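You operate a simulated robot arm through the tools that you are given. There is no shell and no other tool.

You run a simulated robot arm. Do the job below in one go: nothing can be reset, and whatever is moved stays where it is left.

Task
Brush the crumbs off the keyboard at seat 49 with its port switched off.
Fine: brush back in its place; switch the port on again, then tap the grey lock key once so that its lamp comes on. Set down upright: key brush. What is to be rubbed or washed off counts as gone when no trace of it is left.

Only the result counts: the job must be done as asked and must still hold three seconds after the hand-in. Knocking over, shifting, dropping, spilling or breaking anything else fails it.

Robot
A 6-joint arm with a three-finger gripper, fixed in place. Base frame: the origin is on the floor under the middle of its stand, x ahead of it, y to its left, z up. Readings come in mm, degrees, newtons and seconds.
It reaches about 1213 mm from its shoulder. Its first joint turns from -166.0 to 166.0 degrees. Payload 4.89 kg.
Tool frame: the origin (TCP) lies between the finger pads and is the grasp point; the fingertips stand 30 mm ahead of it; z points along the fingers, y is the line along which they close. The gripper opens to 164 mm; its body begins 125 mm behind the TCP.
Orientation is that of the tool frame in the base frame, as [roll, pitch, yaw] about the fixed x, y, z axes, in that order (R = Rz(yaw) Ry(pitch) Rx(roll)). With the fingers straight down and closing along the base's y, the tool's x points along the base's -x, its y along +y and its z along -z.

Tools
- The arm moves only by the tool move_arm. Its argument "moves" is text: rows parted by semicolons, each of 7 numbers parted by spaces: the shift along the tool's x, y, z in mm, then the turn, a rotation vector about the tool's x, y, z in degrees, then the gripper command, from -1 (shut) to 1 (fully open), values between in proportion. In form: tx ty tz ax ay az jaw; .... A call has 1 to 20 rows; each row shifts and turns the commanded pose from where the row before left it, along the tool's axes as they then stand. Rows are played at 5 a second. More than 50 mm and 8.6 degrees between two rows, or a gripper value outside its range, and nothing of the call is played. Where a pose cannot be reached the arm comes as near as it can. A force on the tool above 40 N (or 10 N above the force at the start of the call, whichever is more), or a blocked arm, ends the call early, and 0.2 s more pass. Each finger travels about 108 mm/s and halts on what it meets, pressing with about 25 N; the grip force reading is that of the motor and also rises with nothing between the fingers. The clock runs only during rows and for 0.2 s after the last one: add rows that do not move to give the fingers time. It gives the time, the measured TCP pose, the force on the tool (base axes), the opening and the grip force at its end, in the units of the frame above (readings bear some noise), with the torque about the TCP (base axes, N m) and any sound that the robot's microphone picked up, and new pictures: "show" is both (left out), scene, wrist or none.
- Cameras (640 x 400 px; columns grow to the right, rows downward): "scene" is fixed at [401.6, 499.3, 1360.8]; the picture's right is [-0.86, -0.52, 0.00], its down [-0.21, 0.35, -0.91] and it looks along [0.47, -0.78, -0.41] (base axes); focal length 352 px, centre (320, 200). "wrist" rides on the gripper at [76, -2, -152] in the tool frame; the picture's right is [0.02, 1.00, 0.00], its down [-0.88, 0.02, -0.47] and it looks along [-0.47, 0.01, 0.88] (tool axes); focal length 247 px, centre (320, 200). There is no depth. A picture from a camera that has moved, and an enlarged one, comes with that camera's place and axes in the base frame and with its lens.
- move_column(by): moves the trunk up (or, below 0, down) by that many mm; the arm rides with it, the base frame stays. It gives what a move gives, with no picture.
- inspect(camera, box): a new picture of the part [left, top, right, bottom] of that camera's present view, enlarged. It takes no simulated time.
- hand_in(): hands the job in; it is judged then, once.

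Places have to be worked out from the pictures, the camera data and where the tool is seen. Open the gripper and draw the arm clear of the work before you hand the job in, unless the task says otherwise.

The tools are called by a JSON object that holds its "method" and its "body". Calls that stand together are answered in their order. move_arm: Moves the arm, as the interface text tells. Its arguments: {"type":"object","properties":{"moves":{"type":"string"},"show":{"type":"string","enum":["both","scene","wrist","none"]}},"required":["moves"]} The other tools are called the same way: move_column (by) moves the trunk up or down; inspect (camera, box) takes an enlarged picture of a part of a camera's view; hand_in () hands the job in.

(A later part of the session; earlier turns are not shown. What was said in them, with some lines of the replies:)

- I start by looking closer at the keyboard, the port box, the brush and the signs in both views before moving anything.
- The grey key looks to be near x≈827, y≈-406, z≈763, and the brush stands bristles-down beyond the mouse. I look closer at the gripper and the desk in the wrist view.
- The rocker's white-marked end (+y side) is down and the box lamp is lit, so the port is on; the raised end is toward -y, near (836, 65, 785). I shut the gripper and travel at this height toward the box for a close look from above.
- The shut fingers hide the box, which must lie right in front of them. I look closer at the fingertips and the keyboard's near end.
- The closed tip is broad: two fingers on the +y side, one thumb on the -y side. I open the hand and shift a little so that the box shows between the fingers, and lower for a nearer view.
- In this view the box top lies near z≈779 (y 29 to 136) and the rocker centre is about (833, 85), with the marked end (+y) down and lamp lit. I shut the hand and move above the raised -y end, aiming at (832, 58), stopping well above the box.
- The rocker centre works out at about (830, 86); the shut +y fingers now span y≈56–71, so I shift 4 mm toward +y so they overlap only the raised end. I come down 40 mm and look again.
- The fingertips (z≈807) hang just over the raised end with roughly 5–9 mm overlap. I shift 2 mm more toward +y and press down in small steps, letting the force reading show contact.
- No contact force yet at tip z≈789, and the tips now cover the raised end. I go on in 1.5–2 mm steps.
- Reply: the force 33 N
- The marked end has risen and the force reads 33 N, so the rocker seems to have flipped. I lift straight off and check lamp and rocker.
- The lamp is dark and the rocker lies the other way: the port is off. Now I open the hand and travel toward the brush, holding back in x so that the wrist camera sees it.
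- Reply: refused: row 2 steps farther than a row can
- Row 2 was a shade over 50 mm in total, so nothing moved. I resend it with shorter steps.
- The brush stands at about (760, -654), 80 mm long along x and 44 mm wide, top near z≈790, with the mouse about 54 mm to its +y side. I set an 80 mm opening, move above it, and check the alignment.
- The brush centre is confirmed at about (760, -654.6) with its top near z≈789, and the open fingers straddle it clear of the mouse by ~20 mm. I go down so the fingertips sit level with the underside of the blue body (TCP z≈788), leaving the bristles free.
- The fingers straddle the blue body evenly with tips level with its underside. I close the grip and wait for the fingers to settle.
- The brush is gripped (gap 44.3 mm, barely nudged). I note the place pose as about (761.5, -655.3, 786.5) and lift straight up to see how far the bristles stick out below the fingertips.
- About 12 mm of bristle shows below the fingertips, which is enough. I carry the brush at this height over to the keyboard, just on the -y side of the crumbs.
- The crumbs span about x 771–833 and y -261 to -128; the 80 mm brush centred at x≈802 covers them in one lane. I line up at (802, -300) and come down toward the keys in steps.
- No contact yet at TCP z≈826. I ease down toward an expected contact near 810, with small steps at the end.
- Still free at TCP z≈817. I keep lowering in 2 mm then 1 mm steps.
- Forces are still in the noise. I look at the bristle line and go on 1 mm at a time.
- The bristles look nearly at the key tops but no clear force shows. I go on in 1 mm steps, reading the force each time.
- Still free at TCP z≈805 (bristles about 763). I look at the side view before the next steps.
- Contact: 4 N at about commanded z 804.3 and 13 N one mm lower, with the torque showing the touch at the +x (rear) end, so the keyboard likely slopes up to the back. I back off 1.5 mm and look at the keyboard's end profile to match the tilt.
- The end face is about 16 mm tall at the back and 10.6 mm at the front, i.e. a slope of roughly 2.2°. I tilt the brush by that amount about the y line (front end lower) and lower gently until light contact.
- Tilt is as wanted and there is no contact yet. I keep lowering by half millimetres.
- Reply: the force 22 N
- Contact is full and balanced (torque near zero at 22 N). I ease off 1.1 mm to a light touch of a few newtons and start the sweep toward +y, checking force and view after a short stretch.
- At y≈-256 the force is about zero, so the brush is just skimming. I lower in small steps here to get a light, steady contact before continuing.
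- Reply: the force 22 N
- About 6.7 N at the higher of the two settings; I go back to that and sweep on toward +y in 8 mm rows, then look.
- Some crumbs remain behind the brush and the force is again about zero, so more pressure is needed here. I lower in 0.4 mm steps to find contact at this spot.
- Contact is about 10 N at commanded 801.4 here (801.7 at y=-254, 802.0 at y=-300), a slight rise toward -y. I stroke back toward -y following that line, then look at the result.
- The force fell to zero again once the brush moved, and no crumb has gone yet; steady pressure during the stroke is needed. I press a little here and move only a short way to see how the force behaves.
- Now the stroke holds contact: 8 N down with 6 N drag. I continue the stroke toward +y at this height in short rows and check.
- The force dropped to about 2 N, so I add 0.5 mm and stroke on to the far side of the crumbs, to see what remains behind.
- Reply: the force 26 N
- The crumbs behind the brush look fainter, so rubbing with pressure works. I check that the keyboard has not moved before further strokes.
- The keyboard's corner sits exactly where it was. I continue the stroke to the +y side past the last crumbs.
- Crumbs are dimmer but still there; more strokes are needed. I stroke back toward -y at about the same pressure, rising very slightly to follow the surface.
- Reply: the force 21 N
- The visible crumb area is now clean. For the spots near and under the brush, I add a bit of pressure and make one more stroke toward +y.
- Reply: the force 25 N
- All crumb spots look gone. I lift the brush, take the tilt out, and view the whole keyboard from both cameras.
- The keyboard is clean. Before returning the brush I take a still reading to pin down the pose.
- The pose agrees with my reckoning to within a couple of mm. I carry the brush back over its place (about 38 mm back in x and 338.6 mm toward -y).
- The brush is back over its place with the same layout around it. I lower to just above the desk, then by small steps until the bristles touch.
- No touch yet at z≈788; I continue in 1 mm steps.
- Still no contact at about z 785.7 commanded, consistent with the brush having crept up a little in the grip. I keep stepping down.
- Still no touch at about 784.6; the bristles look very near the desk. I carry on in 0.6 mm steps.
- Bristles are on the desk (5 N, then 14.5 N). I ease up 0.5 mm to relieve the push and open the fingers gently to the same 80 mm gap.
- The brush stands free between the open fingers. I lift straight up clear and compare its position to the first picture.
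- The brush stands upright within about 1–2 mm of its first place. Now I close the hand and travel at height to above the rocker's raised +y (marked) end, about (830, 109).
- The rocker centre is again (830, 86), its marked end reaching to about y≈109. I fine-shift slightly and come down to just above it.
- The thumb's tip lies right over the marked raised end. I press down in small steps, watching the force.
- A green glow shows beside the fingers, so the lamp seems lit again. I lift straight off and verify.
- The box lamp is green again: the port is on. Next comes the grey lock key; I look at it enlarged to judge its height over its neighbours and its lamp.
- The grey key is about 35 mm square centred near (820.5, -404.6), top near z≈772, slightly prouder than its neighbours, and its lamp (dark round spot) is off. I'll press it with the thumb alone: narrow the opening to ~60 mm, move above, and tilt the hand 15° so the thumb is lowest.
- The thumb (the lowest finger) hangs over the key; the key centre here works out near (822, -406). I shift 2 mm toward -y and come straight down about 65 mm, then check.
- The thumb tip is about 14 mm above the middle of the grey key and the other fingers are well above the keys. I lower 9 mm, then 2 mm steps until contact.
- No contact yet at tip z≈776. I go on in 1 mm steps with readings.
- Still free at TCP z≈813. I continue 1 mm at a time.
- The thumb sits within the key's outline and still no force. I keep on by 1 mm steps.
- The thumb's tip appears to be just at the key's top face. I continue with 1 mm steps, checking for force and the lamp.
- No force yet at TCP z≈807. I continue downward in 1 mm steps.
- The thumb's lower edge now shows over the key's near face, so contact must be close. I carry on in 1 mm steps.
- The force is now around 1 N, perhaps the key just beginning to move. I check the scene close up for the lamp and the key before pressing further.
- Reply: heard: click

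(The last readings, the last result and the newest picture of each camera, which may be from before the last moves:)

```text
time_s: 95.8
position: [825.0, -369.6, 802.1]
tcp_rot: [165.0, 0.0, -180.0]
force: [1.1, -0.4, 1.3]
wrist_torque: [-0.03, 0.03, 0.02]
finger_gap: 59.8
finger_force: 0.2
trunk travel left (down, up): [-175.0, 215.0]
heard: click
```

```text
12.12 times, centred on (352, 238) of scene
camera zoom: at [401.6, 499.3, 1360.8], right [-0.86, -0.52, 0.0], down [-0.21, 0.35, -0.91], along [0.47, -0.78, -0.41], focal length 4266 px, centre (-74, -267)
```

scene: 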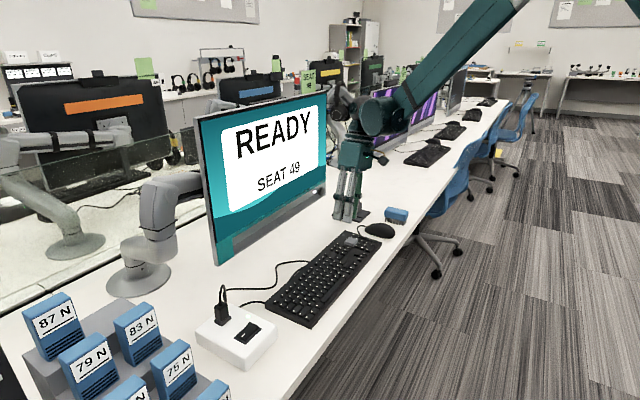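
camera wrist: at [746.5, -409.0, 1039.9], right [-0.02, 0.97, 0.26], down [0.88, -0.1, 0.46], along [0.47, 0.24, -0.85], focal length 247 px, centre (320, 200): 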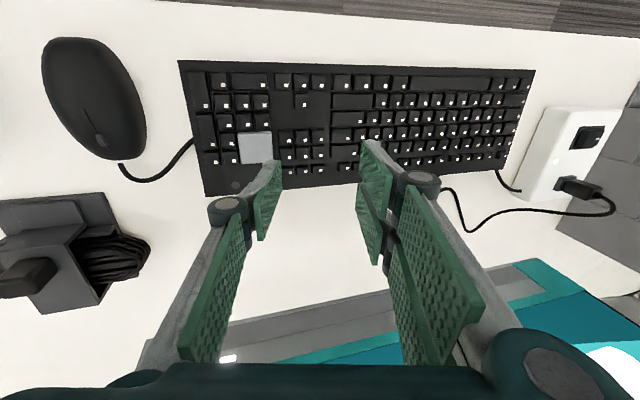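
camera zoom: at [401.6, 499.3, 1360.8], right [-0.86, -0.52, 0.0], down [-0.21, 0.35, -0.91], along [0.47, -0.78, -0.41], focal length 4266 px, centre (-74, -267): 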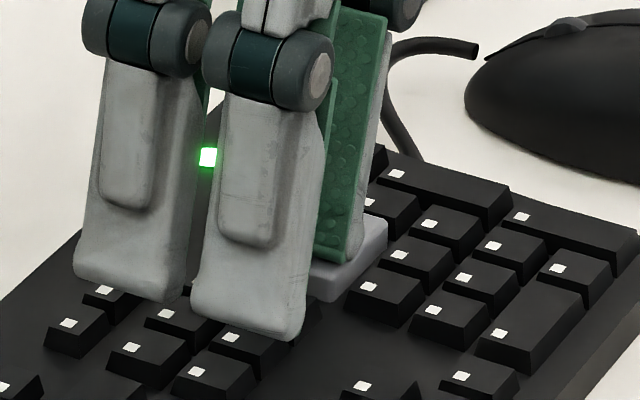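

A click was heard and the green lamp shows between the fingers: the key has toggled on. I lift straight up at once, without touching it again.

{"method": "move_arm", "body": {"moves": "0 5.2 -19.3 0 0 0 -0.27; 0 12 -45 0 0 0 -0.27; 0 12 -45 0 0 0 -0.27; 0 12 -45 0 0 0 -0.27; 0 0 0 0 0 0 -0.27", "show": "both"}}

{"method": "inspect", "body": {"camera": "scene", "box": [325, 215, 385, 262]}}

```text
time_s: 97.0
position: [825.7, -371.5, 964.2]
tcp_rot: [165.0, 0.0, 180.0]
force: [-0.2, -0.5, 1.2]
wrist_torque: [-0.03, -0.04, -0.03]
finger_gap: 59.9
finger_force: 0.2
trunk travel left (down, up): [-175.0, 215.0]
camera wrist: at [747.2, -410.6, 1110.5], right [-0.02, 0.97, 0.26], down [0.88, -0.1, 0.46], along [0.47, 0.24, -0.85], focal length 247 px, centre (320, 200)
```

scene: 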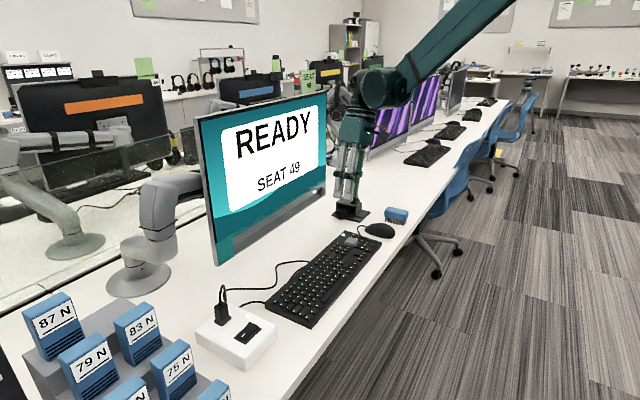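
wrist: 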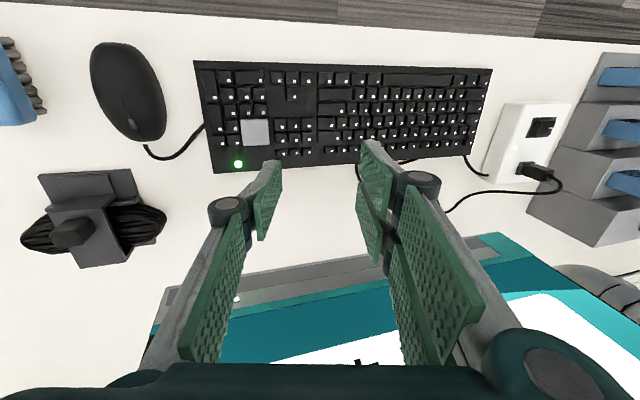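

```text
8.51 times, centred on (355, 238) of scene
camera zoom: at [401.6, 499.3, 1360.8], right [-0.86, -0.52, 0.0], down [-0.21, 0.35, -0.91], along [0.47, -0.78, -0.41], focal length 2996 px, centre (22, -128)
```

zoom: 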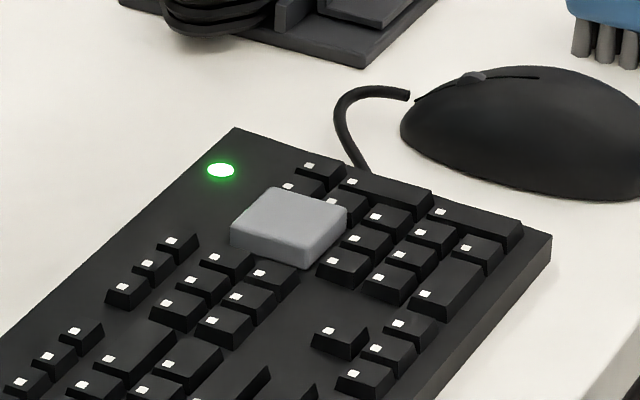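

The lock lamp glows green and stays on. I straighten the hand, draw it back and up, open it fully, and make a last check of the keyboard, port and brush.

{"method": "move_arm", "body": {"moves": "0 0 0 7.5 0 0 -0.27; 0 0 0 7.5 0 0 -0.27; 30 0 -30 0 0 0 0.4; 40 0 -25 0 0 0 1; 45 0 -20 0 0 0 1; 45 0 -20 0 0 0 1; 45 0 0 0 0 0 1; 0 0 0 0 0 0 1; 0 0 0 0 0 0 1", "show": "both"}}

{"method": "inspect", "body": {"camera": "scene", "box": [250, 220, 390, 330]}}

{"method": "inspect", "body": {"camera": "scene", "box": [320, 180, 440, 255]}}

{"method": "inspect", "body": {"camera": "wrist", "box": [260, 120, 460, 260]}}

{"method": "inspect", "body": {"camera": "scene", "box": [180, 220, 420, 370]}}

```text
time_s: 99.0
position: [621.0, -370.3, 1060.0]
tcp_rot: [180.0, 0.0, 180.0]
force: [-0.8, 0.1, 1.4]
wrist_torque: [-0.06, -0.09, -0.01]
finger_gap: 163.9
finger_force: 0.0
trunk travel left (down, up): [-175.0, 215.0]
camera wrist: at [540.9, -372.1, 1212.1], right [-0.02, 1.0, 0.0], down [0.88, 0.02, 0.47], along [0.47, 0.01, -0.88], focal length 247 px, centre (320, 200)
```

scene: 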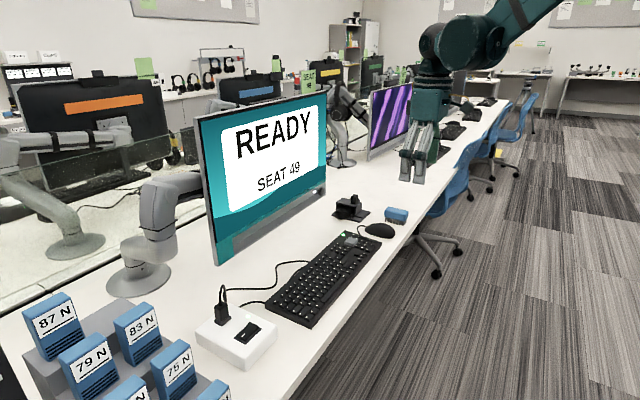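
wrist: 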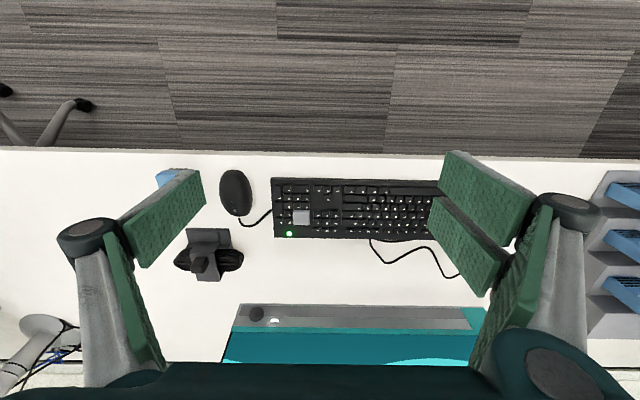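

```text
3.64 times, centred on (320, 275) of scene
camera zoom: at [401.6, 499.3, 1360.8], right [-0.86, -0.52, 0.0], down [-0.21, 0.35, -0.91], along [0.47, -0.78, -0.41], focal length 1280 px, centre (320, -73)
```

zoom: 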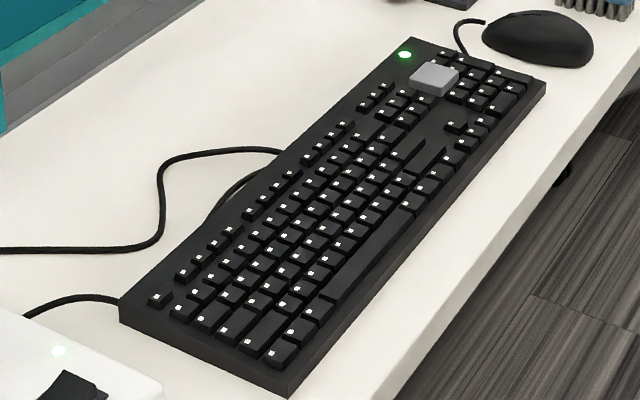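

```text
5.33 times, centred on (380, 218) of scene
camera zoom: at [401.6, 499.3, 1360.8], right [-0.86, -0.52, 0.0], down [-0.21, 0.35, -0.91], along [0.47, -0.78, -0.41], focal length 1877 px, centre (0, 107)
```

zoom: 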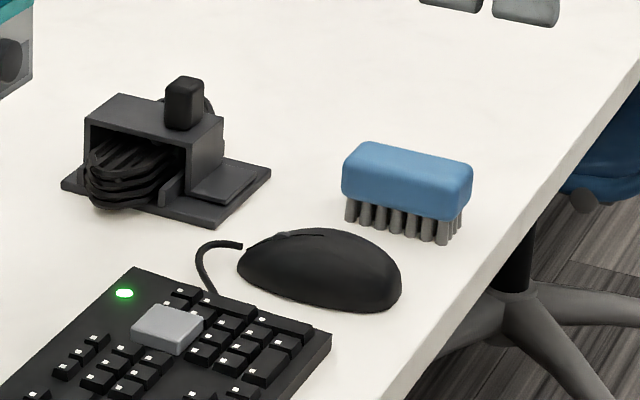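

```text
2.86 times, centred on (360, 190) of wrist
camera zoom: at [540.9, -372.1, 1212.1], right [-0.02, 1.0, 0.0], down [0.88, 0.02, 0.47], along [0.47, 0.01, -0.88], focal length 706 px, centre (206, 229)
```

zoom: 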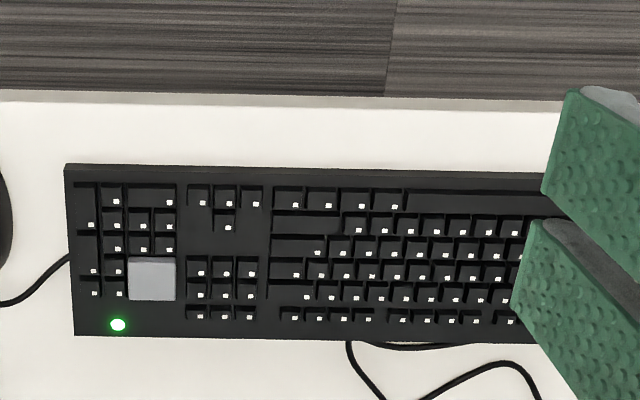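

```text
2.67 times, centred on (300, 295) of scene
camera zoom: at [401.6, 499.3, 1360.8], right [-0.86, -0.52, 0.0], down [-0.21, 0.35, -0.91], along [0.47, -0.78, -0.41], focal length 939 px, centre (373, -53)
```

zoom: 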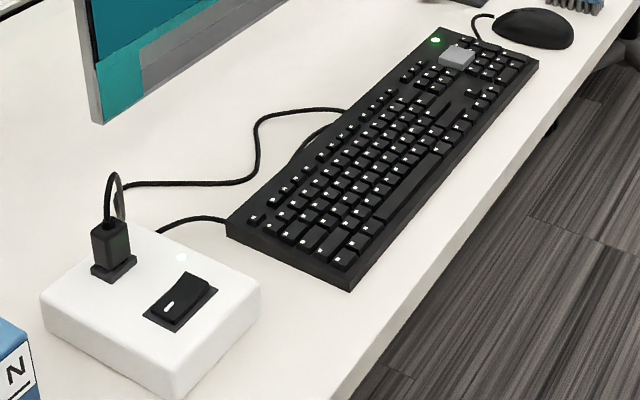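

Everything looks in order; I take one strong enlargement of the former crumb area from both cameras to be sure no faint trace is left.

{"method": "inspect", "body": {"camera": "scene", "box": [300, 250, 350, 300]}}

{"method": "inspect", "body": {"camera": "wrist", "box": [340, 180, 440, 242]}}

{"method": "inspect", "body": {"camera": "scene", "box": [320, 245, 360, 275]}}

```text
8.00 times, centred on (325, 275) of scene
camera zoom: at [401.6, 499.3, 1360.8], right [-0.86, -0.52, 0.0], down [-0.21, 0.35, -0.91], along [0.47, -0.78, -0.41], focal length 2816 px, centre (280, -400)
```

zoom: 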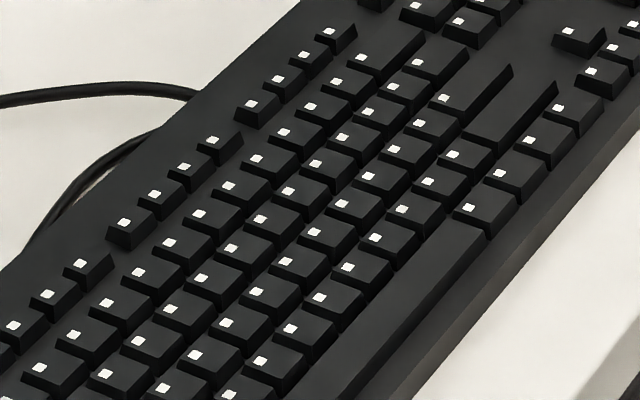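

```text
6.40 times, centred on (390, 211) of wrist
camera zoom: at [540.9, -372.1, 1212.1], right [-0.02, 1.0, 0.0], down [0.88, 0.02, 0.47], along [0.47, 0.01, -0.88], focal length 1581 px, centre (-128, 130)
```

zoom: 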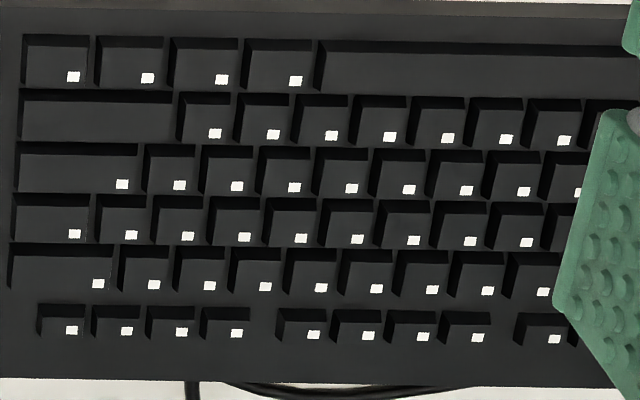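

```text
13.33 times, centred on (340, 260) of scene
camera zoom: at [401.6, 499.3, 1360.8], right [-0.86, -0.52, 0.0], down [-0.21, 0.35, -0.91], along [0.47, -0.78, -0.41], focal length 4693 px, centre (53, -600)
```

zoom: 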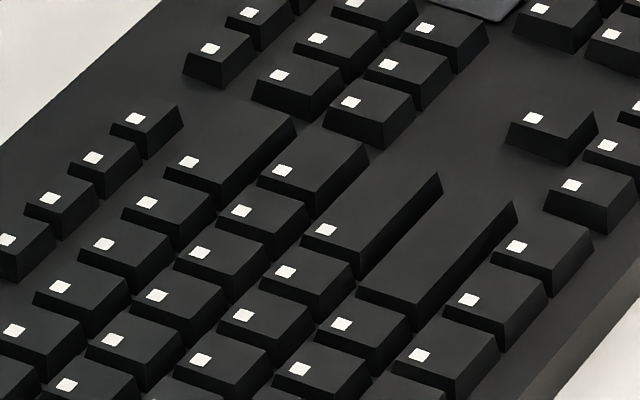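

One key mark near the middle looks faintly tinted, so I enlarge that spot further.

{"method": "inspect", "body": {"camera": "scene", "box": [310, 268, 328, 284]}}

{"method": "inspect", "body": {"camera": "wrist", "box": [375, 195, 425, 227]}}

{"method": "inspect", "body": {"camera": "scene", "box": [300, 275, 330, 295]}}

```text
16.00 times, centred on (319, 276) of scene
camera zoom: at [401.6, 499.3, 1360.8], right [-0.86, -0.52, 0.0], down [-0.21, 0.35, -0.91], along [0.47, -0.78, -0.41], focal length 5632 px, centre (336, -1016)
```

zoom: 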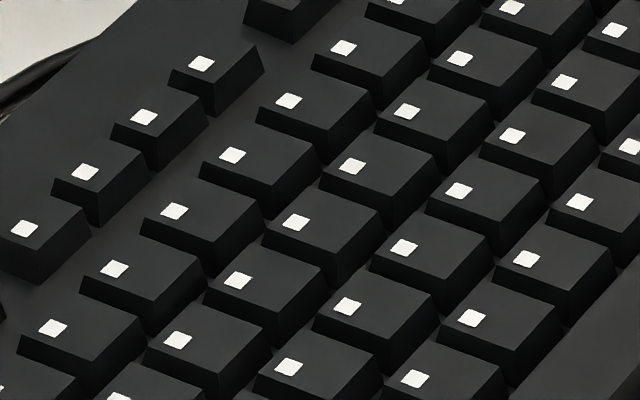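

```text
12.50 times, centred on (400, 211) of wrist
camera zoom: at [540.9, -372.1, 1212.1], right [-0.02, 1.0, 0.0], down [0.88, 0.02, 0.47], along [0.47, 0.01, -0.88], focal length 3087 px, centre (-680, 62)
```

zoom: 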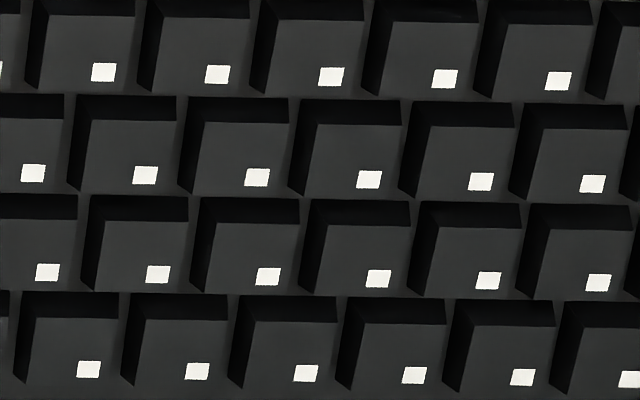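

```text
16.00 times, centred on (315, 285) of scene
camera zoom: at [401.6, 499.3, 1360.8], right [-0.86, -0.52, 0.0], down [-0.21, 0.35, -0.91], along [0.47, -0.78, -0.41], focal length 5632 px, centre (400, -1160)
```

zoom: 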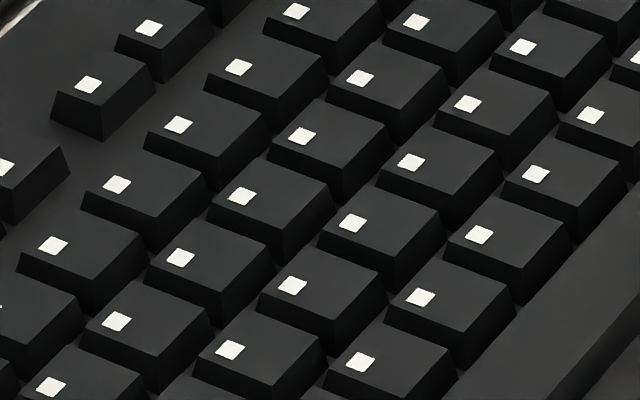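

The enlargements show clean keys with no trace of crumbs. The port lamp and lock lamp are lit, the brush is upright in its place, and the arm is clear with the gripper open. I hand the job in.

{"method": "hand_in", "body": {}}

```text
The job is handed in.
```

The keyboard at seat 49 is brushed clean and the job is handed in. I have not seen the judge's result.

- **Port:** I switched it off before brushing, and its lamp went dark. It is on again now, with the lamp green.
- **Crumbs:** Close-up views from both cameras showed no trace left. The keyboard had not moved when I checked it against the earlier pictures.
- **Brush:** It stands upright, bristles down, within about 2 mm of where it started.
- **Lock key:** I tapped it once and heard one click. Its lamp came on green and was still lit when I last looked, just before handing in.
- **Arm:** It is drawn back clear of the desk with the gripper fully open.
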